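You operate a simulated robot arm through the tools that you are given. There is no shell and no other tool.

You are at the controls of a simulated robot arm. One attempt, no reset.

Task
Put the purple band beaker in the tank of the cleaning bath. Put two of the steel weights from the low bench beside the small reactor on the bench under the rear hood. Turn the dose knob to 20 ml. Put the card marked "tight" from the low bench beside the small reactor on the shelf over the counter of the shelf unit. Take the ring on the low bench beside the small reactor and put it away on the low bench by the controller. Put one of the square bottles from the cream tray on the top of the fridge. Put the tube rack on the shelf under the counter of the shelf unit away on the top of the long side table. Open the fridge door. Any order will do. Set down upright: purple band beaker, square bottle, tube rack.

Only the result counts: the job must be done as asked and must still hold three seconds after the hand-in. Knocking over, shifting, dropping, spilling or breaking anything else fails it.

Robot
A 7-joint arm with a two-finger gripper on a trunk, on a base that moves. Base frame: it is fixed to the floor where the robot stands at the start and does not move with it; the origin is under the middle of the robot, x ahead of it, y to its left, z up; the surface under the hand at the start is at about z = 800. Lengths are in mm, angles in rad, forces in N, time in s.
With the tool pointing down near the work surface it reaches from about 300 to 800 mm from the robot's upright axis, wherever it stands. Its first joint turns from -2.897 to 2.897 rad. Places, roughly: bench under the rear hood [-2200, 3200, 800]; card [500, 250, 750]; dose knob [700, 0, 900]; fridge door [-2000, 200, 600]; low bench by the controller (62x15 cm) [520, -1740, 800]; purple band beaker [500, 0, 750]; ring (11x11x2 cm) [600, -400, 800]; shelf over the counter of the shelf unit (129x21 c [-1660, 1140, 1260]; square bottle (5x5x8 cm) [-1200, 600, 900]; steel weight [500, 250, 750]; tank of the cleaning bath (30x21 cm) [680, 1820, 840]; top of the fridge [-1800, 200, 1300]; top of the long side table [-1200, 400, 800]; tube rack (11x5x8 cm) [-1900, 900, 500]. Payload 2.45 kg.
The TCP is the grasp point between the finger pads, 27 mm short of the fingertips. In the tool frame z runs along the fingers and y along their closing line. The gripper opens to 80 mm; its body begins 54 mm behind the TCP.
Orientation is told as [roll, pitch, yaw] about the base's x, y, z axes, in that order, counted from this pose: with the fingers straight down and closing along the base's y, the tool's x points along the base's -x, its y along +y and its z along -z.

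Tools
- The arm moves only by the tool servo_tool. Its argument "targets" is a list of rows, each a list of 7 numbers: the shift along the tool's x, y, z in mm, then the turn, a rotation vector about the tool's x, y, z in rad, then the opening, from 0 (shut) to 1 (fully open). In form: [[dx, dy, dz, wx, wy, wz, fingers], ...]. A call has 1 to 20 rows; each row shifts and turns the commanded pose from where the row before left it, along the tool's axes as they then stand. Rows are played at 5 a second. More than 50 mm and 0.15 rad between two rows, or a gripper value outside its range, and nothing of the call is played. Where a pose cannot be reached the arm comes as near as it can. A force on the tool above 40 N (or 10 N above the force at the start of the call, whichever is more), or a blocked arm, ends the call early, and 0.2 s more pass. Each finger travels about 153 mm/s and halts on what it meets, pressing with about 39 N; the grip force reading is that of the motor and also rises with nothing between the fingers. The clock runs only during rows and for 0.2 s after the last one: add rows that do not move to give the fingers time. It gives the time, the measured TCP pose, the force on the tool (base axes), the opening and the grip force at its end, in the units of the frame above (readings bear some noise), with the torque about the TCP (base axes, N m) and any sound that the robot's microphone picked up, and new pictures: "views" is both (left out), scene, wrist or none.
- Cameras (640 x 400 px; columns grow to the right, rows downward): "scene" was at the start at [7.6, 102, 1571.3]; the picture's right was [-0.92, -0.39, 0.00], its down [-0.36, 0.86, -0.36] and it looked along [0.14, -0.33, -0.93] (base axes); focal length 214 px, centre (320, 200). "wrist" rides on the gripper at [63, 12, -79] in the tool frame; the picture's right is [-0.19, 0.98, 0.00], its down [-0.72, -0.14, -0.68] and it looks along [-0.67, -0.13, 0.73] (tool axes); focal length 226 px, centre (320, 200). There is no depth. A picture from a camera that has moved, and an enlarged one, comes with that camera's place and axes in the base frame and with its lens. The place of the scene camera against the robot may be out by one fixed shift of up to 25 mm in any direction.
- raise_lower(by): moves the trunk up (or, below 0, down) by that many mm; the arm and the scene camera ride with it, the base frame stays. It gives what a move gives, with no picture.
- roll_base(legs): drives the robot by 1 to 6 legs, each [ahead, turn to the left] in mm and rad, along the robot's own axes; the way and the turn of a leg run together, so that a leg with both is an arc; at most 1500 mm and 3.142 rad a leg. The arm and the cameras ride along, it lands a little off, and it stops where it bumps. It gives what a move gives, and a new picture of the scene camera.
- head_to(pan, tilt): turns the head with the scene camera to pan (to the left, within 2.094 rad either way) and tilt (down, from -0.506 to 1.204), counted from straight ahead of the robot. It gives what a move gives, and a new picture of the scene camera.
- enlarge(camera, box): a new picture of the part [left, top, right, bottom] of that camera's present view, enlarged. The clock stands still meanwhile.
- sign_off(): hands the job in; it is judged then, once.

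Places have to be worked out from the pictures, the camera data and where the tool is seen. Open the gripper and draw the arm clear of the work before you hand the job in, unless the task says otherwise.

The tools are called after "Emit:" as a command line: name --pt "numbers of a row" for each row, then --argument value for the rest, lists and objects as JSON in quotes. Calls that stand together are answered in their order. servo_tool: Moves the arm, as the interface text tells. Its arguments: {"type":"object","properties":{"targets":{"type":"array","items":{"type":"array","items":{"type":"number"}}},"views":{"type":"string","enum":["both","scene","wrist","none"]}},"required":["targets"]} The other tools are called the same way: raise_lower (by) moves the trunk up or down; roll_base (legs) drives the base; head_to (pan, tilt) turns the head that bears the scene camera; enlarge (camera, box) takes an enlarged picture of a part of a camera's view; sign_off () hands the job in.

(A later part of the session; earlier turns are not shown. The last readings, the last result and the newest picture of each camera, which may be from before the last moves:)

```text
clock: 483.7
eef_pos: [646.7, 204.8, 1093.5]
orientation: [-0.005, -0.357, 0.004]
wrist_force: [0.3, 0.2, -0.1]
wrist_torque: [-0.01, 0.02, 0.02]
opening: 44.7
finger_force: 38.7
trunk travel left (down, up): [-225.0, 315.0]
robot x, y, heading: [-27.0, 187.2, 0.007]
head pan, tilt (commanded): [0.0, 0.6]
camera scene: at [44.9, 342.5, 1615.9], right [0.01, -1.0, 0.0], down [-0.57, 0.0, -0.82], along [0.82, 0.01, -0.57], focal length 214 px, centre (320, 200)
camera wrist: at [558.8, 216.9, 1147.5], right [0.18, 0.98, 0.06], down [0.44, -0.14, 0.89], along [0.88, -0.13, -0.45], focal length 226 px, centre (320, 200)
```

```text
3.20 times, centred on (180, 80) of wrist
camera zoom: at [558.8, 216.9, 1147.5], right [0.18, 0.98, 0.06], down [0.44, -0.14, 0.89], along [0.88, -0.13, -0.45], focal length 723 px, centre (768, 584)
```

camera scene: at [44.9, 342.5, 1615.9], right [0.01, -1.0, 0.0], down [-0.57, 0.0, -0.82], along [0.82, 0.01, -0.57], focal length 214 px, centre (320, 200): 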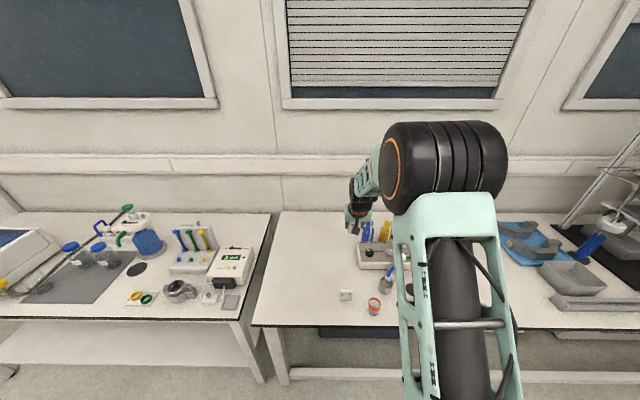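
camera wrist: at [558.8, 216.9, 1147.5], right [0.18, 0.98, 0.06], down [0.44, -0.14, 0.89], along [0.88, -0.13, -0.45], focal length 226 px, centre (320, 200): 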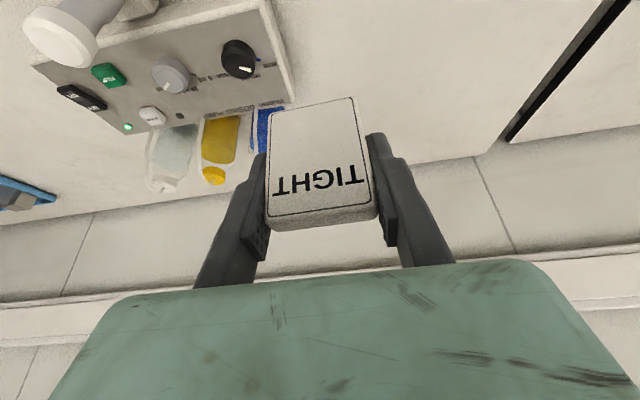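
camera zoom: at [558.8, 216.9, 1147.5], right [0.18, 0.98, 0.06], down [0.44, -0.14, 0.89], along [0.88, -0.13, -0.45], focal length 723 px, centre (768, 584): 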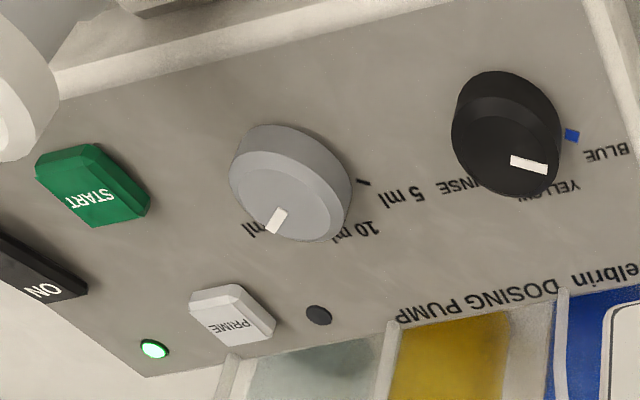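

The knob still points to 20 ml. I draw the card in and drive the south route to the shelf unit.

Emit:
servo_tool --pt "31.5 0 -27.8 0 0 0 0.4" --pt "31.5 0 -27.8 0 0 0 0.4" --pt "31.5 0 -27.8 0 0 0 0.4" --pt "31.5 0 -27.8 0 0 0 0.4" --views "none"

Emit:
roll_base --legs '[[0, -1.578], [880, 0], [0, -1.571], [900, 0]]'

```text
clock: 484.7
eef_pos: [487.4, 206.7, 1152.5]
orientation: [-0.006, -0.358, 0.006]
wrist_force: [-0.7, 0.8, -1.8]
wrist_torque: [0.03, 0.0, 0.0]
opening: 44.8
finger_force: 38.2
trunk travel left (down, up): [-225.0, 315.0]
robot x, y, heading: [-29.4, 188.8, 0.008]
head pan, tilt (commanded): [0.0, 0.6]
```

```text
clock: 495.7
eef_pos: [-441.6, -1003.9, 1150.5]
orientation: [-0.005, -0.354, -2.502]
wrist_force: [0.3, 0.1, -0.3]
wrist_torque: [0.01, 0.01, 0.0]
opening: 44.7
finger_force: 39.5
trunk travel left (down, up): [-225.0, 315.0]
robot x, y, heading: [-35.1, -684.8, -2.301]
head pan, tilt (commanded): [0.0, 0.6]
stopped in leg 3: the robot was blocked; the commanded pose is now the measured one
camera scene: at [29.1, -819.3, 1616.0], right [-0.74, 0.67, 0.0], down [0.38, 0.42, -0.82], along [-0.55, -0.61, -0.57], focal length 214 px, centre (320, 200)
```

scene: 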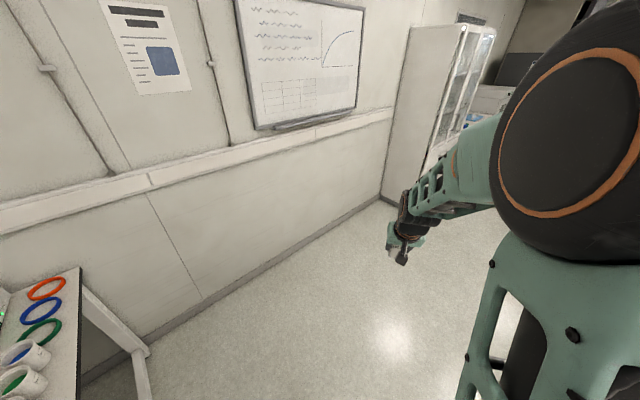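

The turn was blocked by the base's rear corner near the bench. I drive forward to get clear, finish the turn and go on west.

Emit:
roll_base --legs '[[200, 0], [0, -0.885], [1250, 0], [1250, 0]]'

```text
clock: 511.5
eef_pos: [-3181.3, -571.9, 1152.2]
orientation: [-0.006, -0.356, 2.897]
wrist_force: [-1.1, -0.3, 0.1]
wrist_torque: [-0.04, -0.03, -0.04]
opening: 44.7
finger_force: 38.8
trunk travel left (down, up): [-225.0, 315.0]
robot x, y, heading: [-2678.6, -687.8, 3.088]
head pan, tilt (commanded): [0.0, 0.6]
camera scene: at [-2749.5, -810.1, 1615.9], right [0.05, 1.0, 0.0], down [0.56, -0.03, -0.82], along [-0.82, 0.04, -0.57], focal length 214 px, centre (320, 200)
```

scene: 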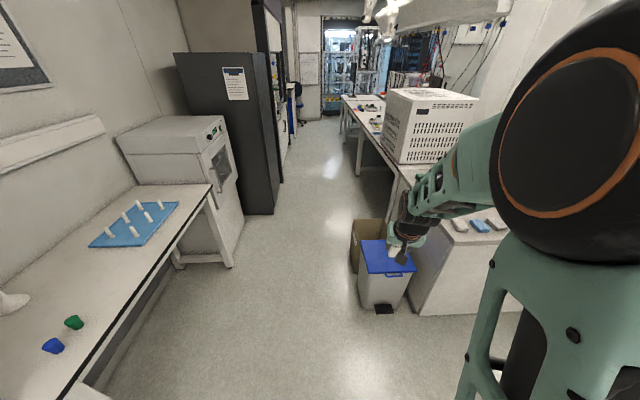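

I turn right and drive north past the fridge to the shelf unit, then face it.

Emit:
roll_base --legs '[[0, -1.517], [1100, 0], [580, 0]]'

Emit:
roll_base --legs '[[0, -1.571]]'

```text
clock: 523.7
eef_pos: [-2600.3, 1472.1, 1150.0]
orientation: [-0.007, -0.355, 1.385]
wrist_force: [-0.1, 0.3, -0.4]
wrist_torque: [-0.02, 0.01, 0.0]
opening: 44.8
finger_force: 39.0
trunk travel left (down, up): [-225.0, 315.0]
robot x, y, heading: [-2684.2, 962.4, 1.586]
head pan, tilt (commanded): [0.0, 0.6]
camera scene: at [-2820.0, 1043.1, 1615.9], right [1.0, 0.01, 0.0], down [0.0, -0.57, -0.82], along [-0.01, 0.82, -0.57], focal length 214 px, centre (320, 200)
```

scene: 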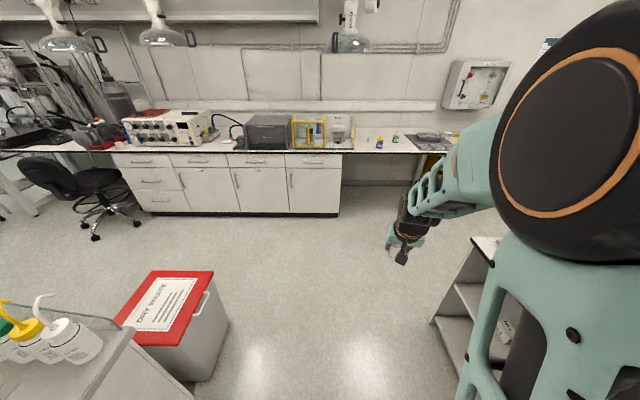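

```text
clock: 528.1
eef_pos: [-2176.2, 872.8, 1150.9]
orientation: [-0.005, -0.354, -0.193]
wrist_force: [0.5, 0.1, -0.3]
wrist_torque: [0.0, -0.01, -0.03]
opening: 44.9
finger_force: 38.6
trunk travel left (down, up): [-225.0, 315.0]
robot x, y, heading: [-2686.6, 959.0, 0.002]
head pan, tilt (commanded): [0.0, 0.6]
camera scene: at [-2610.3, 1115.1, 1615.9], right [0.0, -1.0, 0.0], down [-0.57, 0.0, -0.82], along [0.82, 0.0, -0.57], focal length 214 px, centre (320, 200)
```

scene: 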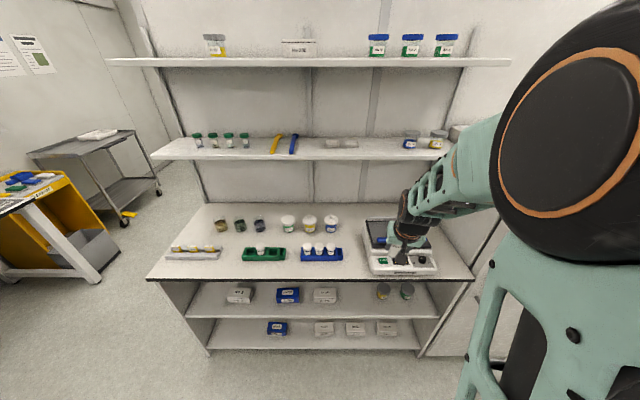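

Facing the shelf unit. The free stretch of the shelf lies between the dishes (y≥950) and the blue-lidded cup (y≤750). I move closer and raise the trunk so the card comes above shelf height.

Emit:
raise_lower --by 200

Emit:
roll_base --legs '[[200, 0]]'

Emit:
servo_tool --pt "0 0 0 -0.033 0 -0.089 0.4" --pt "0 0 0 -0.033 0 -0.089 0.4" --pt "0 0 0 0 0 0 0.4" --views "both"

```text
clock: 530.2
eef_pos: [-2176.7, 873.2, 1352.1]
orientation: [-0.004, -0.356, -0.193]
wrist_force: [-0.8, -0.9, -0.5]
wrist_torque: [0.01, 0.01, -0.01]
opening: 44.5
finger_force: 39.4
trunk travel left (down, up): [-425.0, 115.0]
robot x, y, heading: [-2683.2, 962.1, -0.004]
head pan, tilt (commanded): [0.0, 0.6]
```

```text
clock: 531.9
eef_pos: [-1971.4, 873.1, 1349.9]
orientation: [-0.006, -0.357, -0.192]
wrist_force: [1.1, -0.1, -0.4]
wrist_torque: [0.01, -0.01, 0.01]
opening: 44.6
finger_force: 39.1
trunk travel left (down, up): [-425.0, 115.0]
robot x, y, heading: [-2477.8, 962.2, 0.002]
head pan, tilt (commanded): [0.0, 0.6]
camera scene: at [-2404.8, 1115.2, 1815.8], right [0.0, -1.0, 0.0], down [-0.57, 0.0, -0.82], along [0.82, 0.0, -0.57], focal length 214 px, centre (320, 200)
```

scene: 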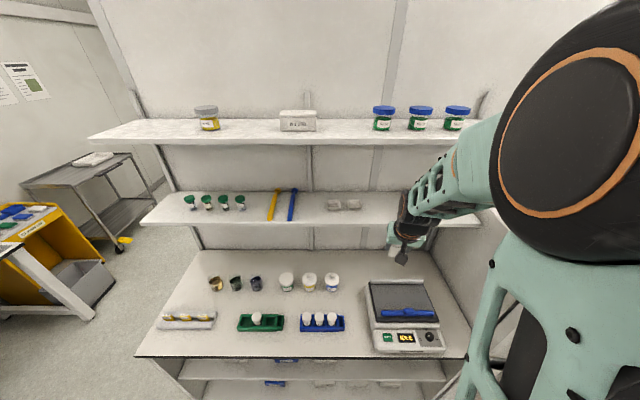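

```text
clock: 532.6
eef_pos: [-1972.0, 873.0, 1349.9]
orientation: [-0.007, -0.355, -0.002]
wrist_force: [0.1, 0.3, -0.1]
wrist_torque: [-0.04, -0.01, -0.03]
opening: 44.9
finger_force: 39.2
trunk travel left (down, up): [-425.0, 115.0]
robot x, y, heading: [-2479.5, 964.1, -0.002]
head pan, tilt (commanded): [0.0, 0.6]
camera scene: at [-2406.5, 1115.3, 1815.9], right [0.0, -1.0, 0.0], down [-0.57, 0.0, -0.82], along [0.82, 0.0, -0.57], focal length 214 px, centre (320, 200)
camera wrist: at [-2058.9, 885.8, 1404.4], right [0.19, 0.98, 0.06], down [0.44, -0.14, 0.89], along [0.88, -0.14, -0.45], focal length 226 px, centre (320, 200)
```

scene: 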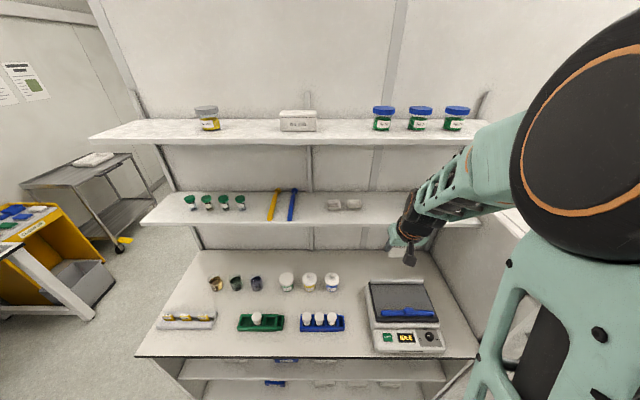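
wrist: 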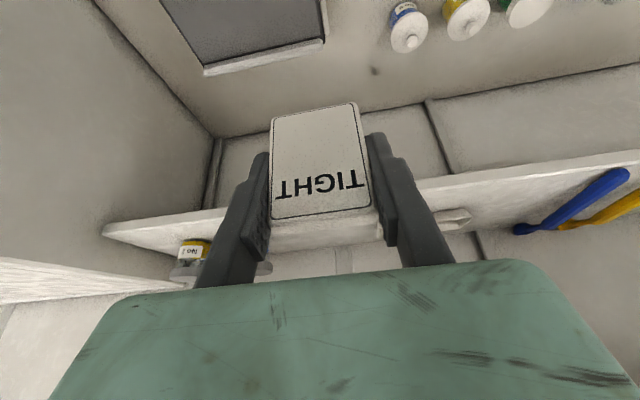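

The card is lined up with the free stretch (y≈873). I move forward at this height to a point just before the shelf and measure its edge.

Emit:
servo_tool --pt "-37.5 0 13.9 0 0 0 0.4" --pt "-37.5 0 13.9 0 0 0 0.4" --pt "-37.5 0 13.9 0 0 0 0.4" --pt "-37.5 0 13.9 0 0 0 0.4" --pt "0 0 0 0 0 0 0.4" --views "both"

Emit:
enlarge --camera "wrist" --box '[60, 120, 640, 300]'

Emit:
enlarge --camera "scene" --box '[300, 120, 500, 270]'

```text
clock: 533.9
eef_pos: [-1812.5, 872.6, 1351.4]
orientation: [-0.003, -0.357, -0.004]
wrist_force: [-1.1, -0.7, -0.2]
wrist_torque: [0.0, 0.01, -0.01]
opening: 44.5
finger_force: 39.1
trunk travel left (down, up): [-425.0, 115.0]
robot x, y, heading: [-2481.5, 964.3, 0.002]
head pan, tilt (commanded): [0.0, 0.6]
camera scene: at [-2407.7, 1115.2, 1816.0], right [0.0, -1.0, 0.0], down [-0.56, 0.0, -0.83], along [0.83, 0.0, -0.56], focal length 214 px, centre (320, 200)
camera wrist: at [-1899.1, 885.8, 1405.6], right [0.19, 0.98, 0.06], down [0.43, -0.14, 0.89], along [0.88, -0.14, -0.45], focal length 226 px, centre (320, 200)
```

scene: 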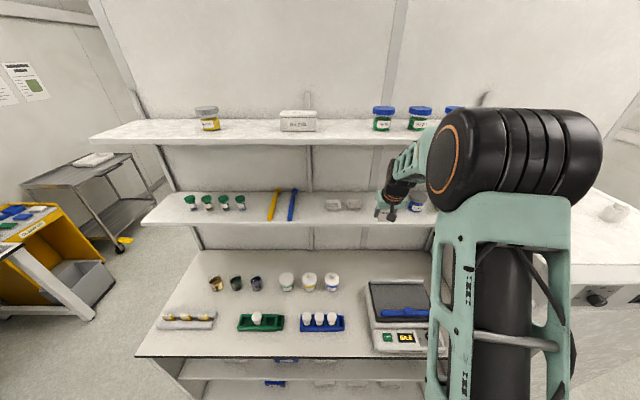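
wrist: 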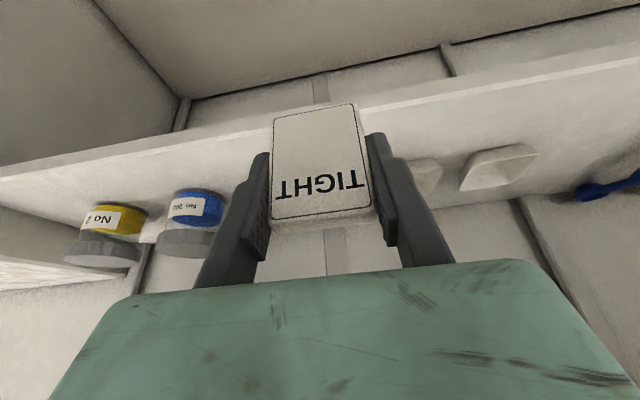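

```text
1.10 times, centred on (350, 210) of wrist
camera zoom: at [-1899.1, 885.8, 1405.6], right [0.19, 0.98, 0.06], down [0.43, -0.14, 0.89], along [0.88, -0.14, -0.45], focal length 249 px, centre (287, 189)
```

zoom: 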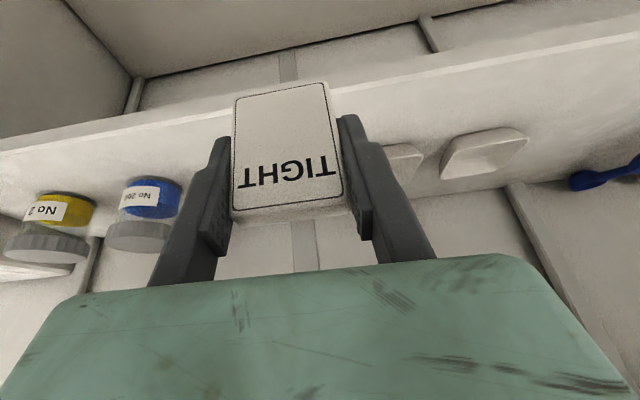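

```text
2.67 times, centred on (400, 195) of scene
camera zoom: at [-2407.7, 1115.2, 1816.0], right [0.0, -1.0, 0.0], down [-0.56, 0.0, -0.83], along [0.83, 0.0, -0.56], focal length 572 px, centre (107, 213)
```

zoom: 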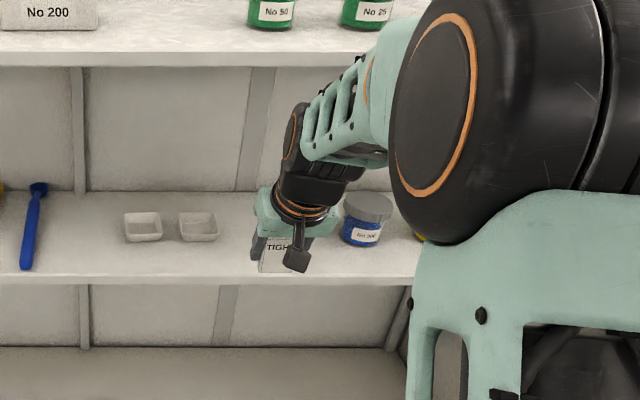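

The shelf's front edge is at x≈-1767 and its top at z≈1267. I move the card in to x≈-1690, about 15 mm above the shelf.

Emit:
servo_tool --pt "-35.3 0 21.7 0 0 0 0.4" --pt "-35.3 0 21.7 0 0 0 0.4" --pt "-35.3 0 21.7 0 0 0 0.4" --pt "0 0 0 0 0 0 0.4" --views "both"

Emit:
enlarge --camera "scene" --box '[320, 140, 460, 240]'

```text
clock: 534.9
eef_pos: [-1689.1, 873.6, 1328.5]
orientation: [-0.006, -0.356, -0.001]
wrist_force: [0.8, 0.2, -1.3]
wrist_torque: [0.02, -0.02, -0.02]
opening: 44.6
finger_force: 38.8
trunk travel left (down, up): [-425.0, 115.0]
robot x, y, heading: [-2480.7, 965.7, -0.003]
head pan, tilt (commanded): [0.0, 0.6]
camera scene: at [-2408.2, 1115.2, 1816.1], right [0.0, -1.0, 0.0], down [-0.56, 0.0, -0.83], along [0.83, 0.0, -0.56], focal length 214 px, centre (320, 200)
camera wrist: at [-1776.6, 885.8, 1382.5], right [0.19, 0.98, 0.06], down [0.43, -0.14, 0.89], along [0.88, -0.14, -0.45], focal length 226 px, centre (320, 200)
```

scene: 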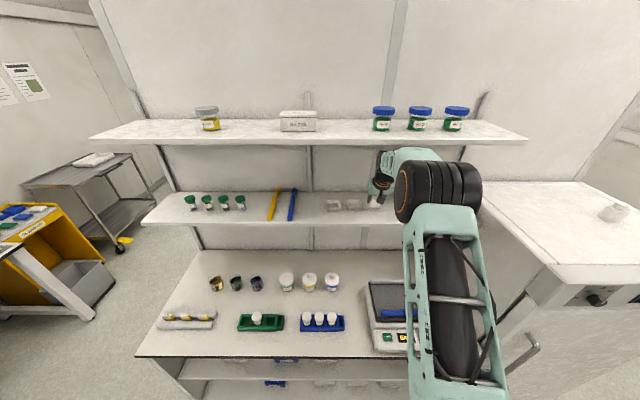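
wrist: 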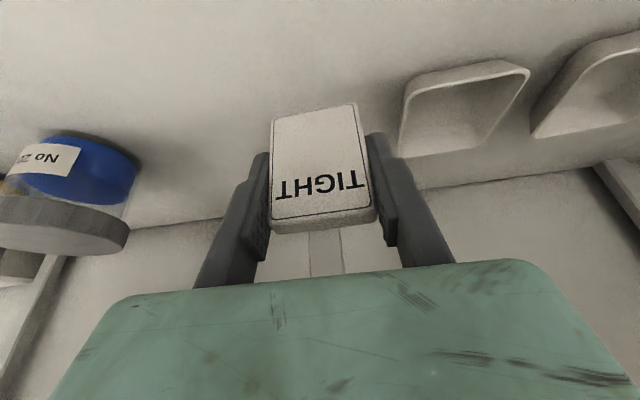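

```text
4.00 times, centred on (390, 190) of scene
camera zoom: at [-2408.2, 1115.2, 1816.1], right [0.0, -1.0, 0.0], down [-0.56, 0.0, -0.83], along [0.83, 0.0, -0.56], focal length 858 px, centre (40, 240)
```

zoom: 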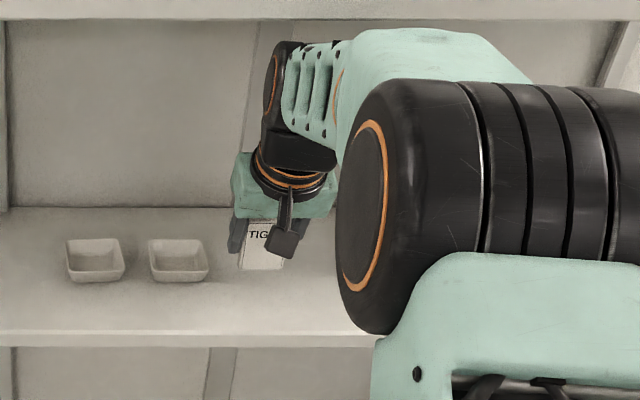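

The card hovers just above the shelf. I shift 15 mm away from the dish and lower step by step.

Emit:
servo_tool --pt "0 -15 0 0 0 0 0.4" --pt "3.5 0 9.4 0 0 0 0.4" --pt "1.05 0 2.8 0 0 0 0.4" --pt "0 0 0 0 0 0 0.4" --views "none"

Emit:
servo_tool --pt "1.05 0 2.8 0 0 0 0.4" --pt "0.7 0 1.9 0 0 0 0.4" --pt "0 0 0 0 0 0 0.4" --views "none"

```text
clock: 535.9
eef_pos: [-1688.8, 859.3, 1313.7]
orientation: [-0.006, -0.355, -0.002]
wrist_force: [0.2, 0.8, -1.7]
wrist_torque: [-0.02, 0.0, 0.03]
opening: 44.6
finger_force: 39.0
trunk travel left (down, up): [-425.0, 115.0]
robot x, y, heading: [-2482.1, 963.0, 0.004]
head pan, tilt (commanded): [0.0, 0.6]
```

```text
clock: 536.6
eef_pos: [-1690.1, 858.4, 1308.0]
orientation: [-0.005, -0.357, -0.005]
wrist_force: [-0.1, 0.0, 0.2]
wrist_torque: [0.01, -0.01, 0.02]
opening: 44.6
finger_force: 39.0
trunk travel left (down, up): [-425.0, 115.0]
robot x, y, heading: [-2480.3, 964.0, 0.002]
head pan, tilt (commanded): [0.0, 0.6]
```

Emit:
servo_tool --pt "0.7 0 1.9 0 0 0 0.4" --pt "0.7 0 1.9 0 0 0 0.4" --pt "0 0 0 0 0 0 0.4" --views "none"

Emit:
servo_tool --pt "0.5 0 1.4 0 0 0 0.4" --pt "0 0 0 0 0 0 0.4" --views "wrist"

```text
clock: 537.5
eef_pos: [-1690.0, 855.9, 1304.0]
orientation: [-0.007, -0.355, -0.002]
wrist_force: [-0.2, -0.4, -0.7]
wrist_torque: [-0.02, 0.01, -0.02]
opening: 44.9
finger_force: 38.7
trunk travel left (down, up): [-425.0, 115.0]
robot x, y, heading: [-2479.3, 961.2, -0.001]
head pan, tilt (commanded): [0.0, 0.6]
```

```text
clock: 538.0
eef_pos: [-1689.5, 857.5, 1302.6]
orientation: [-0.006, -0.355, -0.004]
wrist_force: [0.7, -0.4, 0.3]
wrist_torque: [0.0, 0.01, 0.0]
opening: 44.6
finger_force: 38.8
trunk travel left (down, up): [-425.0, 115.0]
robot x, y, heading: [-2480.4, 959.0, -0.002]
head pan, tilt (commanded): [0.0, 0.6]
camera wrist: at [-1776.7, 869.1, 1356.2], right [0.19, 0.98, 0.06], down [0.44, -0.14, 0.89], along [0.88, -0.14, -0.45], focal length 226 px, centre (320, 200)
```

wrist: 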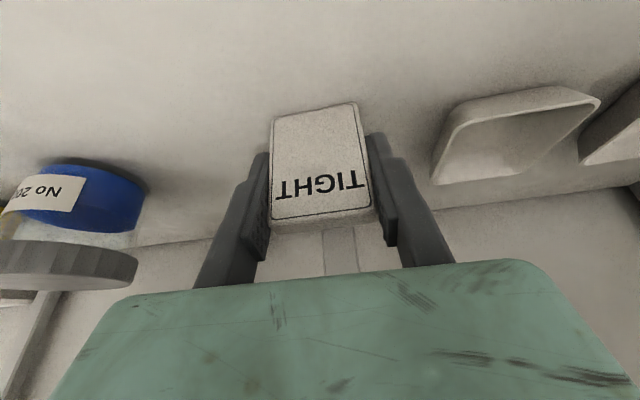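

No contact yet at TCP 1302.6; the shadow is closing. I continue down in small steps.

Emit:
servo_tool --pt "0.5 0 1.4 0 0 0 0.4" --pt "0.5 0 1.4 0 0 0 0.4" --pt "0 0 0 0 0 0 0.4" --views "none"

Emit:
servo_tool --pt "0.5 0 1.4 0 0 0 0.4" --pt "0 0 0 0 0 0 0.4" --views "none"

Emit:
servo_tool --pt "0.5 0 1.4 0 0 0 0.4" --pt "0 0 0 0 0 0 0.4" --views "none"

```text
clock: 538.9
eef_pos: [-1691.0, 857.5, 1301.9]
orientation: [-0.006, -0.359, -0.004]
wrist_force: [2.2, 0.6, 16.4]
wrist_torque: [0.36, -0.1, -0.02]
opening: 44.8
finger_force: 39.2
trunk travel left (down, up): [-425.0, 115.0]
robot x, y, heading: [-2480.8, 962.4, -0.001]
head pan, tilt (commanded): [0.0, 0.6]
```

```text
clock: 539.5
eef_pos: [-1689.6, 856.8, 1301.0]
orientation: [-0.007, -0.364, -0.004]
wrist_force: [7.5, -0.2, 30.7]
wrist_torque: [0.36, -0.3, -0.05]
opening: 44.6
finger_force: 39.0
trunk travel left (down, up): [-425.0, 115.0]
robot x, y, heading: [-2481.3, 957.6, 0.004]
head pan, tilt (commanded): [0.0, 0.6]
```

```text
clock: 540.0
eef_pos: [-1690.9, 856.8, 1301.6]
orientation: [-0.008, -0.364, -0.002]
wrist_force: [8.1, -2.3, 35.4]
wrist_torque: [0.32, -0.28, -0.04]
opening: 44.3
finger_force: 39.0
trunk travel left (down, up): [-425.0, 115.0]
robot x, y, heading: [-2482.6, 960.3, 0.003]
head pan, tilt (commanded): [0.0, 0.6]
```

Contact with the shelf. I relieve the pressure and open the fingers a little.

Emit:
servo_tool --pt "-1.2 0 -3.2 0 0 0 0.4" --pt "0 0 0 0 0 0 0.58" --pt "0 0 0 0 0 0 0.67" --pt "0 0 0 0 0 0 0.67" --views "wrist"

```text
clock: 541.0
eef_pos: [-1691.0, 857.3, 1299.3]
orientation: [-0.005, -0.354, -0.004]
wrist_force: [-0.1, -0.2, 1.2]
wrist_torque: [0.01, 0.02, 0.03]
opening: 53.7
finger_force: 0.1
trunk travel left (down, up): [-425.0, 115.0]
robot x, y, heading: [-2476.7, 964.0, -0.003]
head pan, tilt (commanded): [0.0, 0.6]
camera wrist: at [-1777.7, 869.3, 1353.6], right [0.19, 0.98, 0.06], down [0.44, -0.14, 0.89], along [0.88, -0.14, -0.45], focal length 226 px, centre (320, 200)
```

wrist: 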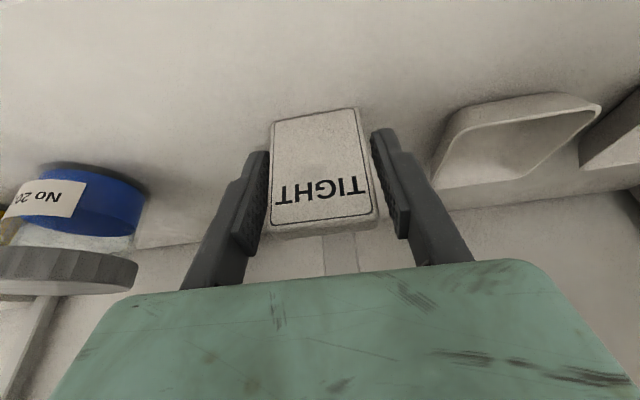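

The card stands by itself. I pull the fingers straight back out of the shelf.

Emit:
servo_tool --pt "18.7 0 -7 0 0 0 0.67" --pt "28 0 -10.5 0 0 0 0.67" --pt "37.5 0 -14 0 0 0 0.67" --pt "37.5 0 -14 0 0 0 0.67" --pt "37.5 0 -14 0 0 0 0.67" --pt "0 0 0 0 0 0 0.67" --views "both"

Emit:
enlarge --camera "wrist" --box '[160, 40, 480, 240]'

```text
clock: 542.5
eef_pos: [-1859.8, 859.6, 1299.5]
orientation: [-0.008, -0.354, -0.001]
wrist_force: [0.7, 0.7, 0.7]
wrist_torque: [0.02, -0.01, -0.03]
opening: 53.6
finger_force: 0.0
trunk travel left (down, up): [-425.0, 115.0]
robot x, y, heading: [-2481.9, 964.7, -0.001]
head pan, tilt (commanded): [0.0, 0.6]
camera scene: at [-2405.2, 1115.1, 1815.8], right [0.0, -1.0, 0.0], down [-0.57, 0.0, -0.82], along [0.82, 0.0, -0.57], focal length 214 px, centre (320, 200)
camera wrist: at [-1945.8, 871.7, 1354.1], right [0.19, 0.98, 0.06], down [0.44, -0.14, 0.89], along [0.88, -0.14, -0.45], focal length 226 px, centre (320, 200)
```

scene: 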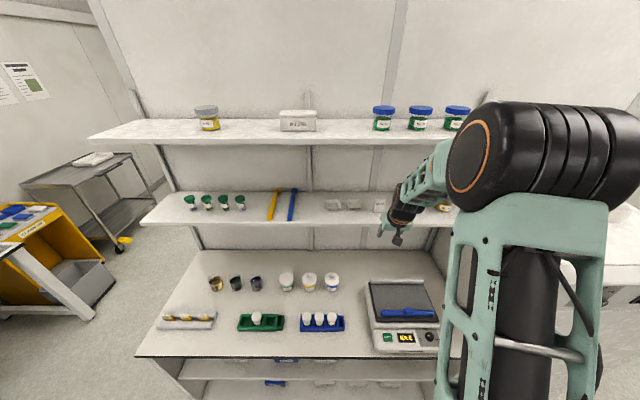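
wrist: 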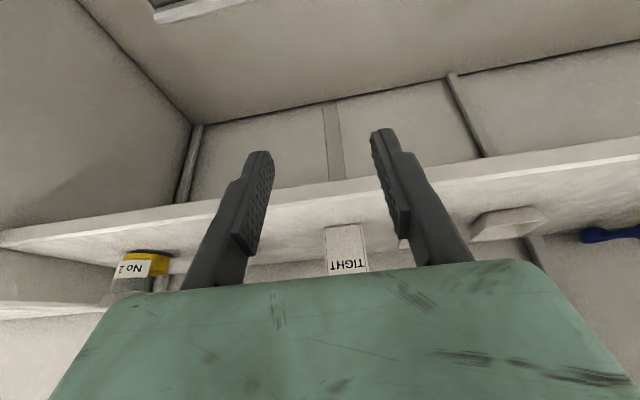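

```text
2.00 times, centred on (320, 140) of wrist
camera zoom: at [-1945.8, 871.7, 1354.1], right [0.19, 0.98, 0.06], down [0.44, -0.14, 0.89], along [0.88, -0.14, -0.45], focal length 452 px, centre (320, 320)
```

zoom: 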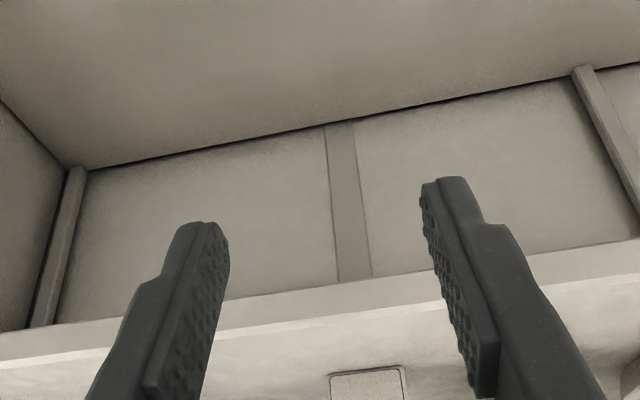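

The card stands on the shelf between the dishes and the cup. Only the fridge door is left. I straighten the tool, draw it in, lower the trunk and look at the door handle.

Emit:
servo_tool --pt "0 0 0 0 0.118 0 0.9" --pt "0 0 0 0 0.118 0 0.9" --pt "0 0 0 0 0.118 0 0.9" --pt "45 0 0 0 0 0 0.9" --pt "45 0 0 0 0 0 0.9" --pt "45 0 0 0 0 0 0.9" --views "none"

Emit:
roll_base --legs '[[-240, 0], [0, -1.571], [450, 0]]'

Emit:
raise_lower --by -200

Emit:
head_to --pan 1.2 --tilt 0.6

```text
clock: 543.9
eef_pos: [-1999.9, 858.1, 1302.2]
orientation: [-0.005, -0.003, -0.003]
wrist_force: [-0.5, -0.4, -0.1]
wrist_torque: [-0.02, -0.02, 0.04]
opening: 72.0
finger_force: 0.1
trunk travel left (down, up): [-425.0, 115.0]
robot x, y, heading: [-2481.3, 962.8, 0.001]
head pan, tilt (commanded): [0.0, 0.6]
```

```text
clock: 551.9
eef_pos: [-2808.3, 17.4, 1300.7]
orientation: [-0.005, 0.001, -1.562]
wrist_force: [0.6, -0.4, -0.3]
wrist_torque: [0.0, -0.01, -0.01]
opening: 71.8
finger_force: 0.1
trunk travel left (down, up): [-425.0, 115.0]
robot x, y, heading: [-2713.2, 501.8, -1.555]
head pan, tilt (commanded): [0.0, 0.6]
camera scene: at [-2565.3, 448.6, 1815.9], right [-1.0, -0.02, 0.0], down [-0.01, 0.57, -0.82], along [0.01, -0.82, -0.57], focal length 214 px, centre (320, 200)
```

scene: 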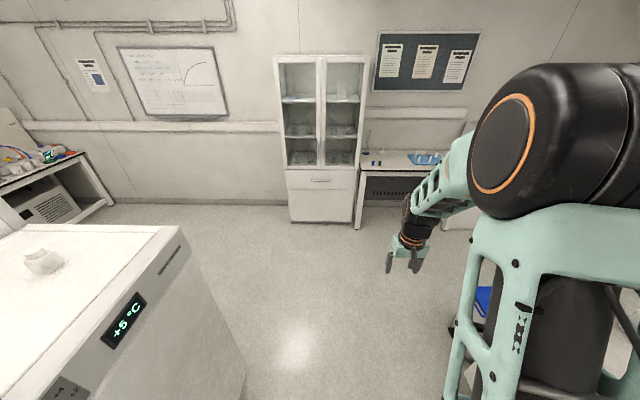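

```text
clock: 554.0
eef_pos: [-2808.2, 19.7, 1100.9]
orientation: [-0.005, -0.003, -1.561]
wrist_force: [-1.1, -0.3, 0.1]
wrist_torque: [0.02, 0.01, 0.01]
opening: 72.0
finger_force: 0.1
trunk travel left (down, up): [-225.0, 315.0]
robot x, y, heading: [-2710.7, 501.0, -1.554]
head pan, tilt (commanded): [0.0, 0.6]
```

```text
clock: 555.4
eef_pos: [-2807.5, 17.0, 1101.2]
orientation: [-0.003, -0.001, -1.561]
wrist_force: [-0.4, -0.4, -0.2]
wrist_torque: [-0.03, -0.03, -0.03]
opening: 71.8
finger_force: 0.1
trunk travel left (down, up): [-225.0, 315.0]
robot x, y, heading: [-2707.6, 503.7, -1.554]
head pan, tilt (commanded): [1.201, 0.6]
camera scene: at [-2483.9, 507.1, 1616.0], right [-0.35, -0.94, 0.0], down [-0.53, 0.2, -0.83], along [0.77, -0.29, -0.57], focal length 214 px, centre (320, 200)
```

scene: 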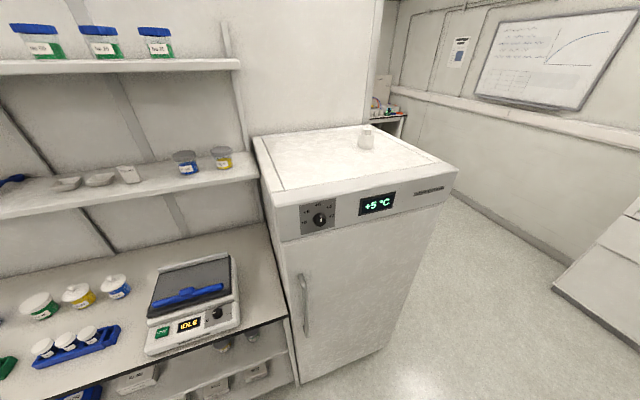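

The whole fridge front is in view: handle near the left edge of the door, hinge on the right. I enlarge the handle.

Emit:
enlarge --camera "scene" --box '[260, 220, 420, 340]'

Emit:
enlarge --camera "scene" --box '[270, 240, 350, 300]'

```text
3.33 times, centred on (340, 280) of scene
camera zoom: at [-2483.9, 507.1, 1616.0], right [-0.35, -0.94, 0.0], down [-0.53, 0.2, -0.83], along [0.77, -0.29, -0.57], focal length 715 px, centre (253, -67)
```

zoom: 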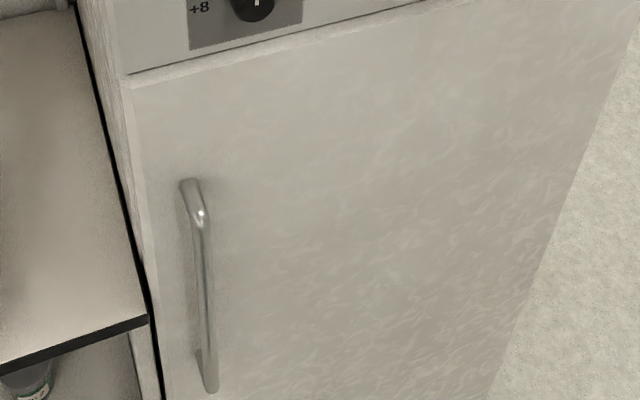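

```text
6.67 times, centred on (310, 270) of scene
camera zoom: at [-2483.9, 507.1, 1616.0], right [-0.35, -0.94, 0.0], down [-0.53, 0.2, -0.83], along [0.77, -0.29, -0.57], focal length 1430 px, centre (387, -267)
```

zoom: 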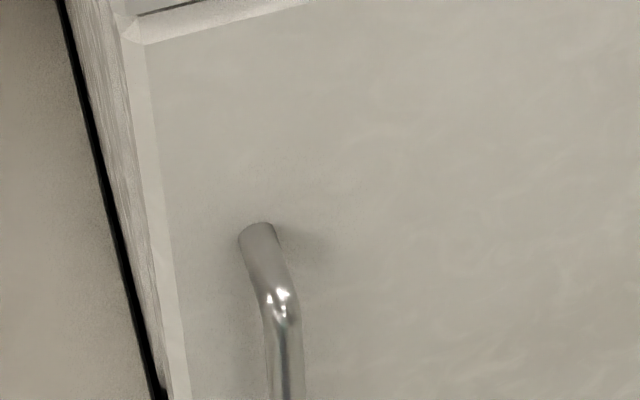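

The handle is a round bar, z≈650–975, at y≈410. I turn to face the fridge and bring the tool level in front of the bar.

Emit:
roll_base --legs '[[0, 1.555]]'

Emit:
head_to --pan -0.2 --tilt 0.7

Emit:
servo_tool --pt "-30 0 30 0 0 0 0.9" --pt "-20 0 40 0 0 0 0.9" --pt "0 0 45 0 0 0 0.9" --pt "0 0 45 0 0 0 0.9" --pt "0 0 0 0 -0.15 0 0.9" --pt "0 0 0 0 -0.15 0 0.9" --pt "0 0 0 0 -0.15 0 0.9" --pt "0 0 0 0 -0.15 0 0.9" --pt "0 0 0 0 -0.15 0 0.9" --pt "0 0 0 0 -0.15 0 0.9" --pt "0 0 0 0 -0.15 0 0.9" --pt "0 0 0 0 -0.15 0 0.9" --pt "0 0 0 0 0 0 0.9" --views "both"

```text
clock: 559.7
eef_pos: [-2228.9, 397.4, 1100.2]
orientation: [-0.005, -0.002, -0.004]
wrist_force: [0.3, -0.5, 0.4]
wrist_torque: [-0.02, -0.03, 0.03]
opening: 71.9
finger_force: 0.1
trunk travel left (down, up): [-225.0, 315.0]
robot x, y, heading: [-2712.4, 502.1, 0.005]
head pan, tilt (commanded): [1.201, 0.6]
camera scene: at [-2694.5, 737.9, 1615.9], right [0.93, -0.36, 0.0], down [-0.2, -0.53, -0.82], along [0.3, 0.77, -0.57], focal length 214 px, centre (320, 200)
```

scene: 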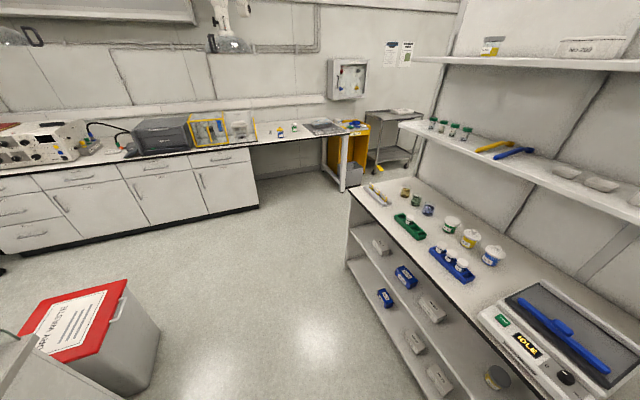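

```text
clock: 561.3
eef_pos: [-2228.9, 398.0, 1100.2]
orientation: [-0.005, -0.003, -0.005]
wrist_force: [-0.3, 0.3, 0.1]
wrist_torque: [0.01, 0.04, 0.01]
opening: 72.0
finger_force: 0.1
trunk travel left (down, up): [-225.0, 315.0]
robot x, y, heading: [-2711.1, 503.1, 0.003]
head pan, tilt (commanded): [-0.201, 0.7]
camera scene: at [-2642.9, 638.7, 1607.3], right [-0.2, -0.98, 0.0], down [-0.63, 0.13, -0.76], along [0.75, -0.15, -0.64], focal length 214 px, centre (320, 200)
```

scene: 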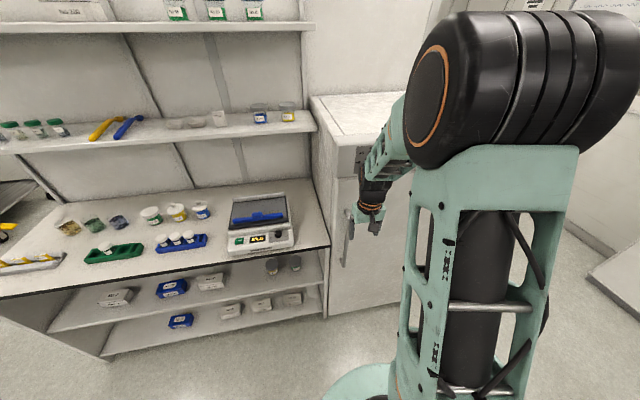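

```text
clock: 564.1
eef_pos: [-2178.5, 396.1, 941.3]
orientation: [-0.016, -1.203, 0.011]
wrist_force: [0.4, -0.5, -0.2]
wrist_torque: [-0.01, 0.0, -0.01]
opening: 71.8
finger_force: 0.0
trunk travel left (down, up): [-225.0, 315.0]
robot x, y, heading: [-2709.8, 501.3, 0.005]
head pan, tilt (commanded): [-0.201, 0.7]
camera scene: at [-2642.7, 638.5, 1607.3], right [-0.2, -0.98, 0.0], down [-0.63, 0.13, -0.76], along [0.75, -0.15, -0.64], focal length 214 px, centre (320, 200)
camera wrist: at [-2275.1, 408.6, 912.1], right [0.07, 0.98, 0.17], down [-0.38, -0.13, 0.92], along [0.92, -0.13, 0.36], focal length 226 px, centre (320, 200)
```

scene: 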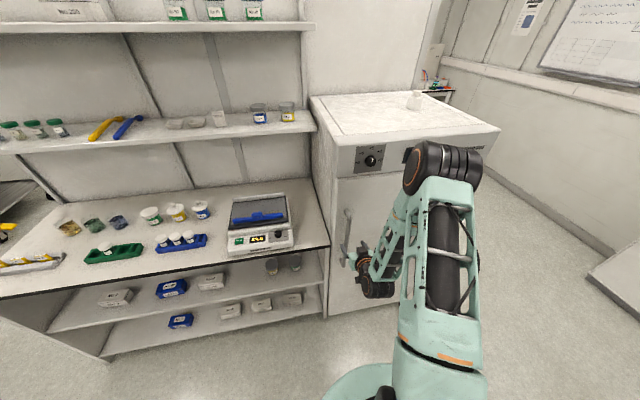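
wrist: 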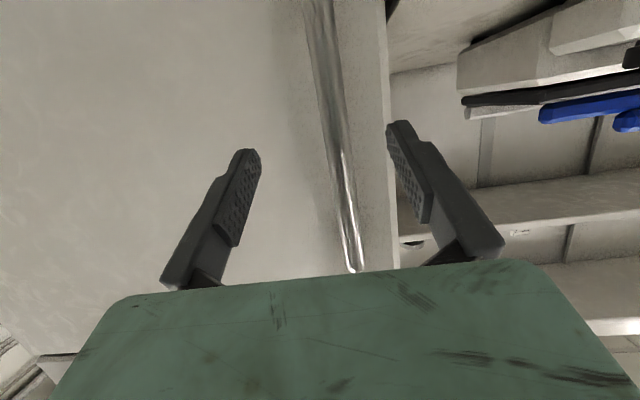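

The bar is seen between the fingers, slightly to the right. I lower to z≈850, centre on it and advance part way.

Emit:
servo_tool --pt "42.4 4.5 16.5 0 0 0 0.9" --pt "42.4 4.5 16.5 0 0 0 0.9" --pt "-12.7 0 32.6 0 0 0 0.9" --pt "-9 0 23.3 0 0 0 0.9" --pt "0 0 0 0 0 0 0.9" --views "both"

Emit:
enlarge --camera "scene" --box '[310, 190, 430, 280]'

```text
clock: 565.3
eef_pos: [-2118.5, 403.3, 849.4]
orientation: [-0.017, -1.199, 0.01]
wrist_force: [-0.1, 0.1, 0.1]
wrist_torque: [-0.01, 0.0, 0.0]
opening: 72.1
finger_force: 0.0
trunk travel left (down, up): [-225.0, 315.0]
robot x, y, heading: [-2709.6, 500.1, 0.005]
head pan, tilt (commanded): [-0.201, 0.7]
camera scene: at [-2642.7, 638.6, 1607.3], right [-0.2, -0.98, 0.0], down [-0.63, 0.13, -0.76], along [0.75, -0.15, -0.64], focal length 214 px, centre (320, 200)
camera wrist: at [-2215.5, 415.8, 821.0], right [0.07, 0.98, 0.17], down [-0.38, -0.13, 0.92], along [0.92, -0.13, 0.36], focal length 226 px, centre (320, 200)
```

scene: 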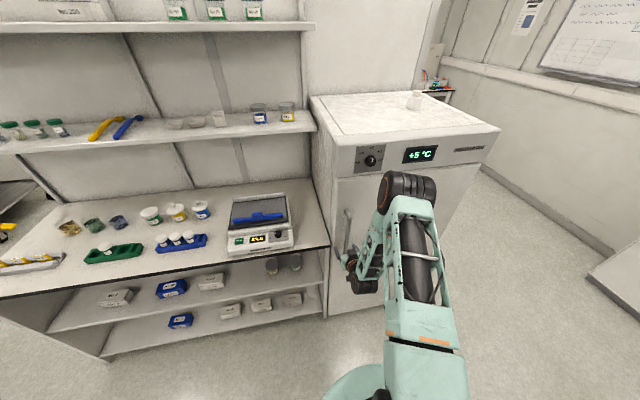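
wrist: 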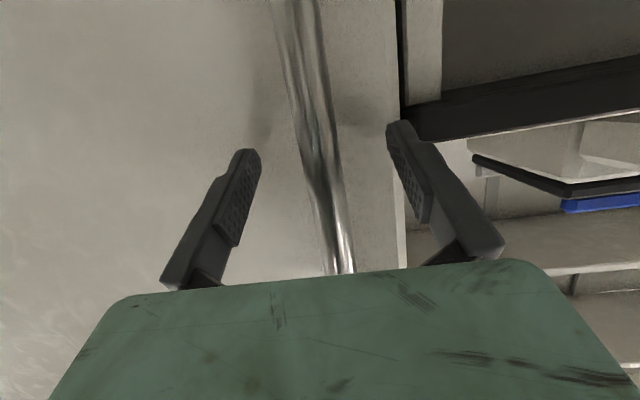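

```text
4.44 times, centred on (370, 235) of scene
camera zoom: at [-2642.7, 638.6, 1607.3], right [-0.2, -0.98, 0.0], down [-0.63, 0.13, -0.76], along [0.75, -0.15, -0.64], focal length 953 px, centre (98, 44)
```

zoom: 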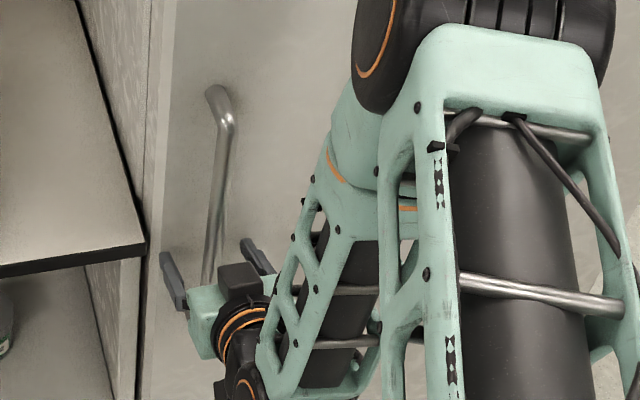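

The bar is centred between the fingers, about 30 mm ahead of the grasp point. I advance 25 mm and close on it.

Emit:
servo_tool --pt "-4.5 0 11.6 0 0 0 0.9" --pt "-4.5 0 11.6 0 0 0 0.9" --pt "0 0 0 0 0 0 0.6" --pt "0 0 0 0 0 0 0.3" --pt "0 0 0 0 0 0 0.05" --pt "0 0 0 0 0 0 0.05" --views "wrist"

```text
clock: 565.8
eef_pos: [-2106.5, 405.5, 847.0]
orientation: [-0.01, -1.185, 0.005]
wrist_force: [-19.8, 0.9, 8.4]
wrist_torque: [0.03, -0.19, 0.15]
opening: 66.9
finger_force: 0.0
trunk travel left (down, up): [-225.0, 315.0]
robot x, y, heading: [-2711.8, 500.6, 0.003]
head pan, tilt (commanded): [-0.201, 0.7]
stopped in row 2: the force on the tool passed its limit at 70 N (the readings are from after the stop); the commanded pose is now the measured one
camera wrist: at [-2204.0, 417.2, 819.1], right [0.08, 0.98, 0.18], down [-0.36, -0.14, 0.92], along [0.93, -0.13, 0.35], focal length 226 px, centre (320, 200)
```

wrist: 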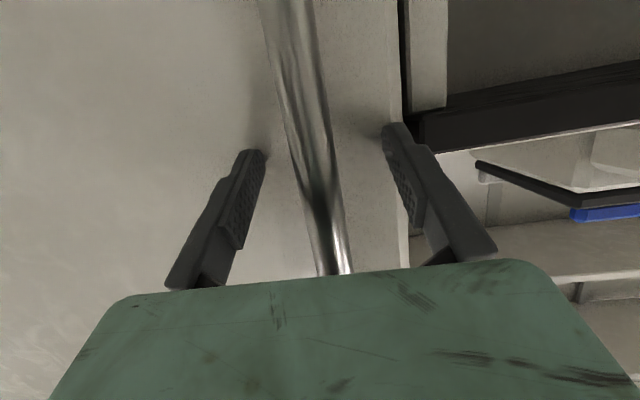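

The fingertips touched the door itself (door face at x≈-2080), so the bar is already between the pads. I back off 8 mm and close.

Emit:
servo_tool --pt "2.9 0 -7.5 0 0 0 0.85" --pt "0 0 0 0 0 0 0.6" --pt "0 0 0 0 0 0 0.3" --pt "0 0 0 0 0 0 0.05" --pt "0 0 0 0 0 0 0.05" --views "wrist"

```text
clock: 567.0
eef_pos: [-2112.7, 405.2, 846.2]
orientation: [-0.01, -1.189, 0.006]
wrist_force: [0.7, 2.0, -0.1]
wrist_torque: [0.18, -0.16, 0.03]
opening: 17.7
finger_force: 42.7
trunk travel left (down, up): [-225.0, 315.0]
robot x, y, heading: [-2711.0, 500.7, 0.004]
head pan, tilt (commanded): [-0.201, 0.7]
camera wrist: at [-2208.6, 417.5, 818.7], right [0.08, 0.98, 0.18], down [-0.36, -0.14, 0.92], along [0.93, -0.13, 0.35], focal length 226 px, centre (320, 200)
```

wrist: 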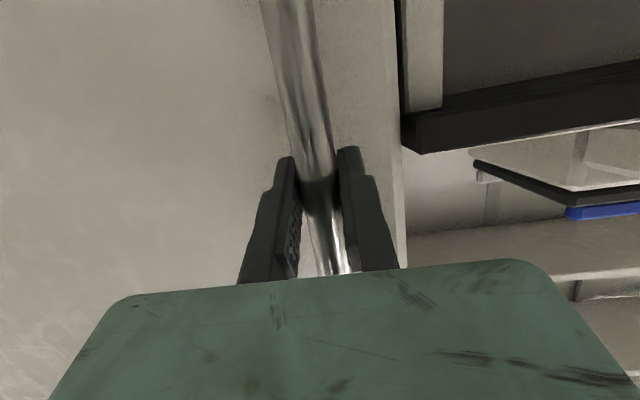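

The bar is gripped (17.7 mm). I start pulling the door open gently.

Emit:
servo_tool --pt "1.9 -0.6 -4.6 0 0 0 0.05" --pt "1.9 -0.6 -4.6 0 0 0 0.05" --pt "0 0 0 0 0 0 0.05" --views "none"

```text
clock: 567.8
eef_pos: [-2120.6, 404.8, 846.1]
orientation: [-0.014, -1.191, 0.008]
wrist_force: [6.7, 1.5, 7.1]
wrist_torque: [0.15, -0.48, 0.15]
opening: 17.5
finger_force: 43.2
trunk travel left (down, up): [-225.0, 315.0]
robot x, y, heading: [-2712.0, 504.0, 0.004]
head pan, tilt (commanded): [-0.201, 0.7]
```

The door yields with only 7 N. I continue along the arc.

Emit:
servo_tool --pt "4.2 -2.3 -10.5 0 0 0 0.05" --pt "4.2 -2.3 -10.5 0 0 0 0.05" --pt "4.2 -2.4 -10.5 0 0 0 0.05" --pt "0 0 0 0 0 0 0.05" --views "both"

```text
clock: 568.8
eef_pos: [-2157.3, 396.9, 846.2]
orientation: [-0.01, -1.187, 0.007]
wrist_force: [-2.4, 9.3, 11.6]
wrist_torque: [0.26, 0.89, 0.05]
opening: 17.8
finger_force: 42.9
trunk travel left (down, up): [-225.0, 315.0]
robot x, y, heading: [-2713.4, 505.1, -0.0]
head pan, tilt (commanded): [-0.201, 0.7]
camera scene: at [-2643.9, 639.7, 1607.3], right [-0.2, -0.98, 0.0], down [-0.63, 0.13, -0.77], along [0.75, -0.15, -0.64], focal length 214 px, centre (320, 200)
camera wrist: at [-2254.1, 409.7, 818.7], right [0.08, 0.98, 0.18], down [-0.36, -0.14, 0.92], along [0.93, -0.13, 0.35], focal length 226 px, centre (320, 200)
```

scene: 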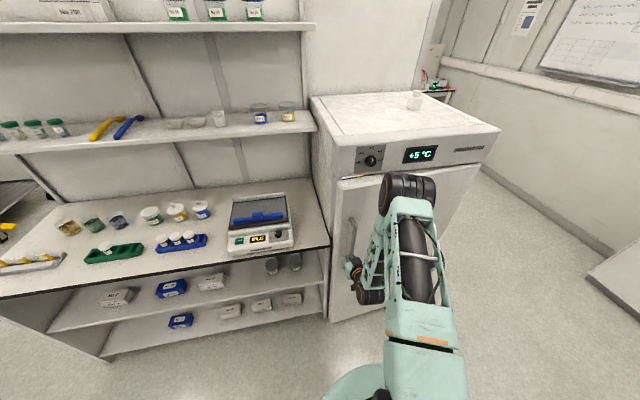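
wrist: 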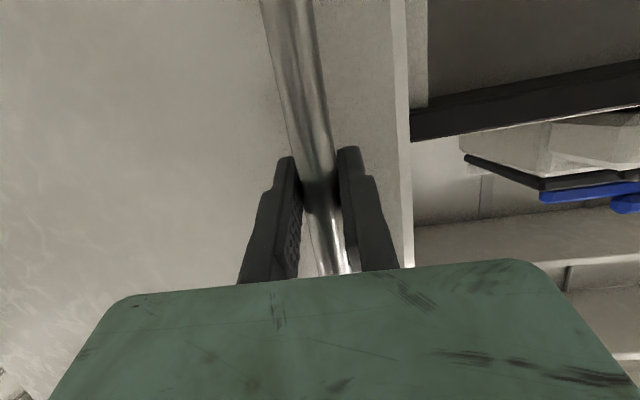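

The door is coming open (about 5°). I go on along the arc with a little less sideways motion.

Emit:
servo_tool --pt "7.8 -3.5 -21 0 0 0 0.05" --pt "8.2 -4.5 -20.4 0 0 0 0.05" --pt "8.2 -5 -20.4 0 0 0 0.05" --pt "8.2 -6 -20.4 0 0 0 0.05" --pt "0 0 0 0 0 0 0.05" --views "both"

```text
clock: 570.0
eef_pos: [-2242.1, 370.8, 846.8]
orientation: [-0.035, -1.186, 0.015]
wrist_force: [4.3, -10.2, -8.4]
wrist_torque: [0.08, 0.3, 0.03]
opening: 17.9
finger_force: 43.5
trunk travel left (down, up): [-225.0, 315.0]
robot x, y, heading: [-2713.0, 500.0, -0.005]
head pan, tilt (commanded): [-0.201, 0.7]
stopped in row 5: the force on the tool passed its limit at 42 N (the readings are from after the stop); the commanded pose is now the measured one
camera scene: at [-2641.3, 637.6, 1607.3], right [-0.2, -0.98, 0.0], down [-0.63, 0.13, -0.76], along [0.75, -0.15, -0.65], focal length 214 px, centre (320, 200)
camera wrist: at [-2339.9, 384.2, 819.0], right [0.09, 0.98, 0.17], down [-0.36, -0.12, 0.92], along [0.93, -0.14, 0.35], focal length 226 px, centre (320, 200)
```

scene: 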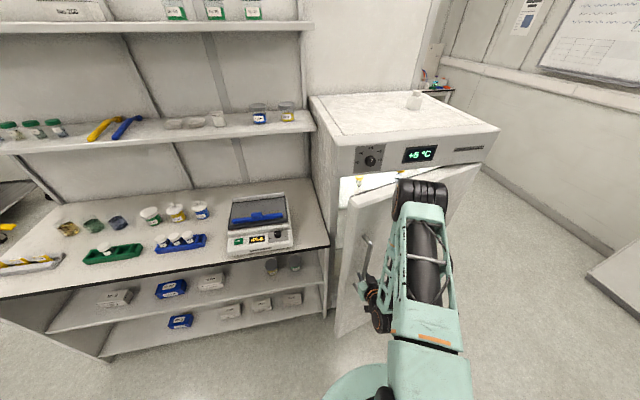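
wrist: 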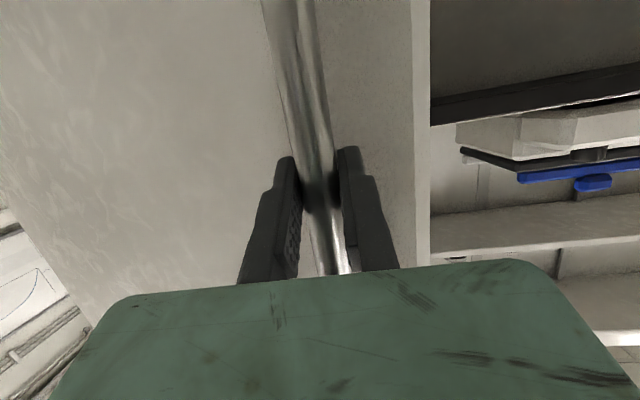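

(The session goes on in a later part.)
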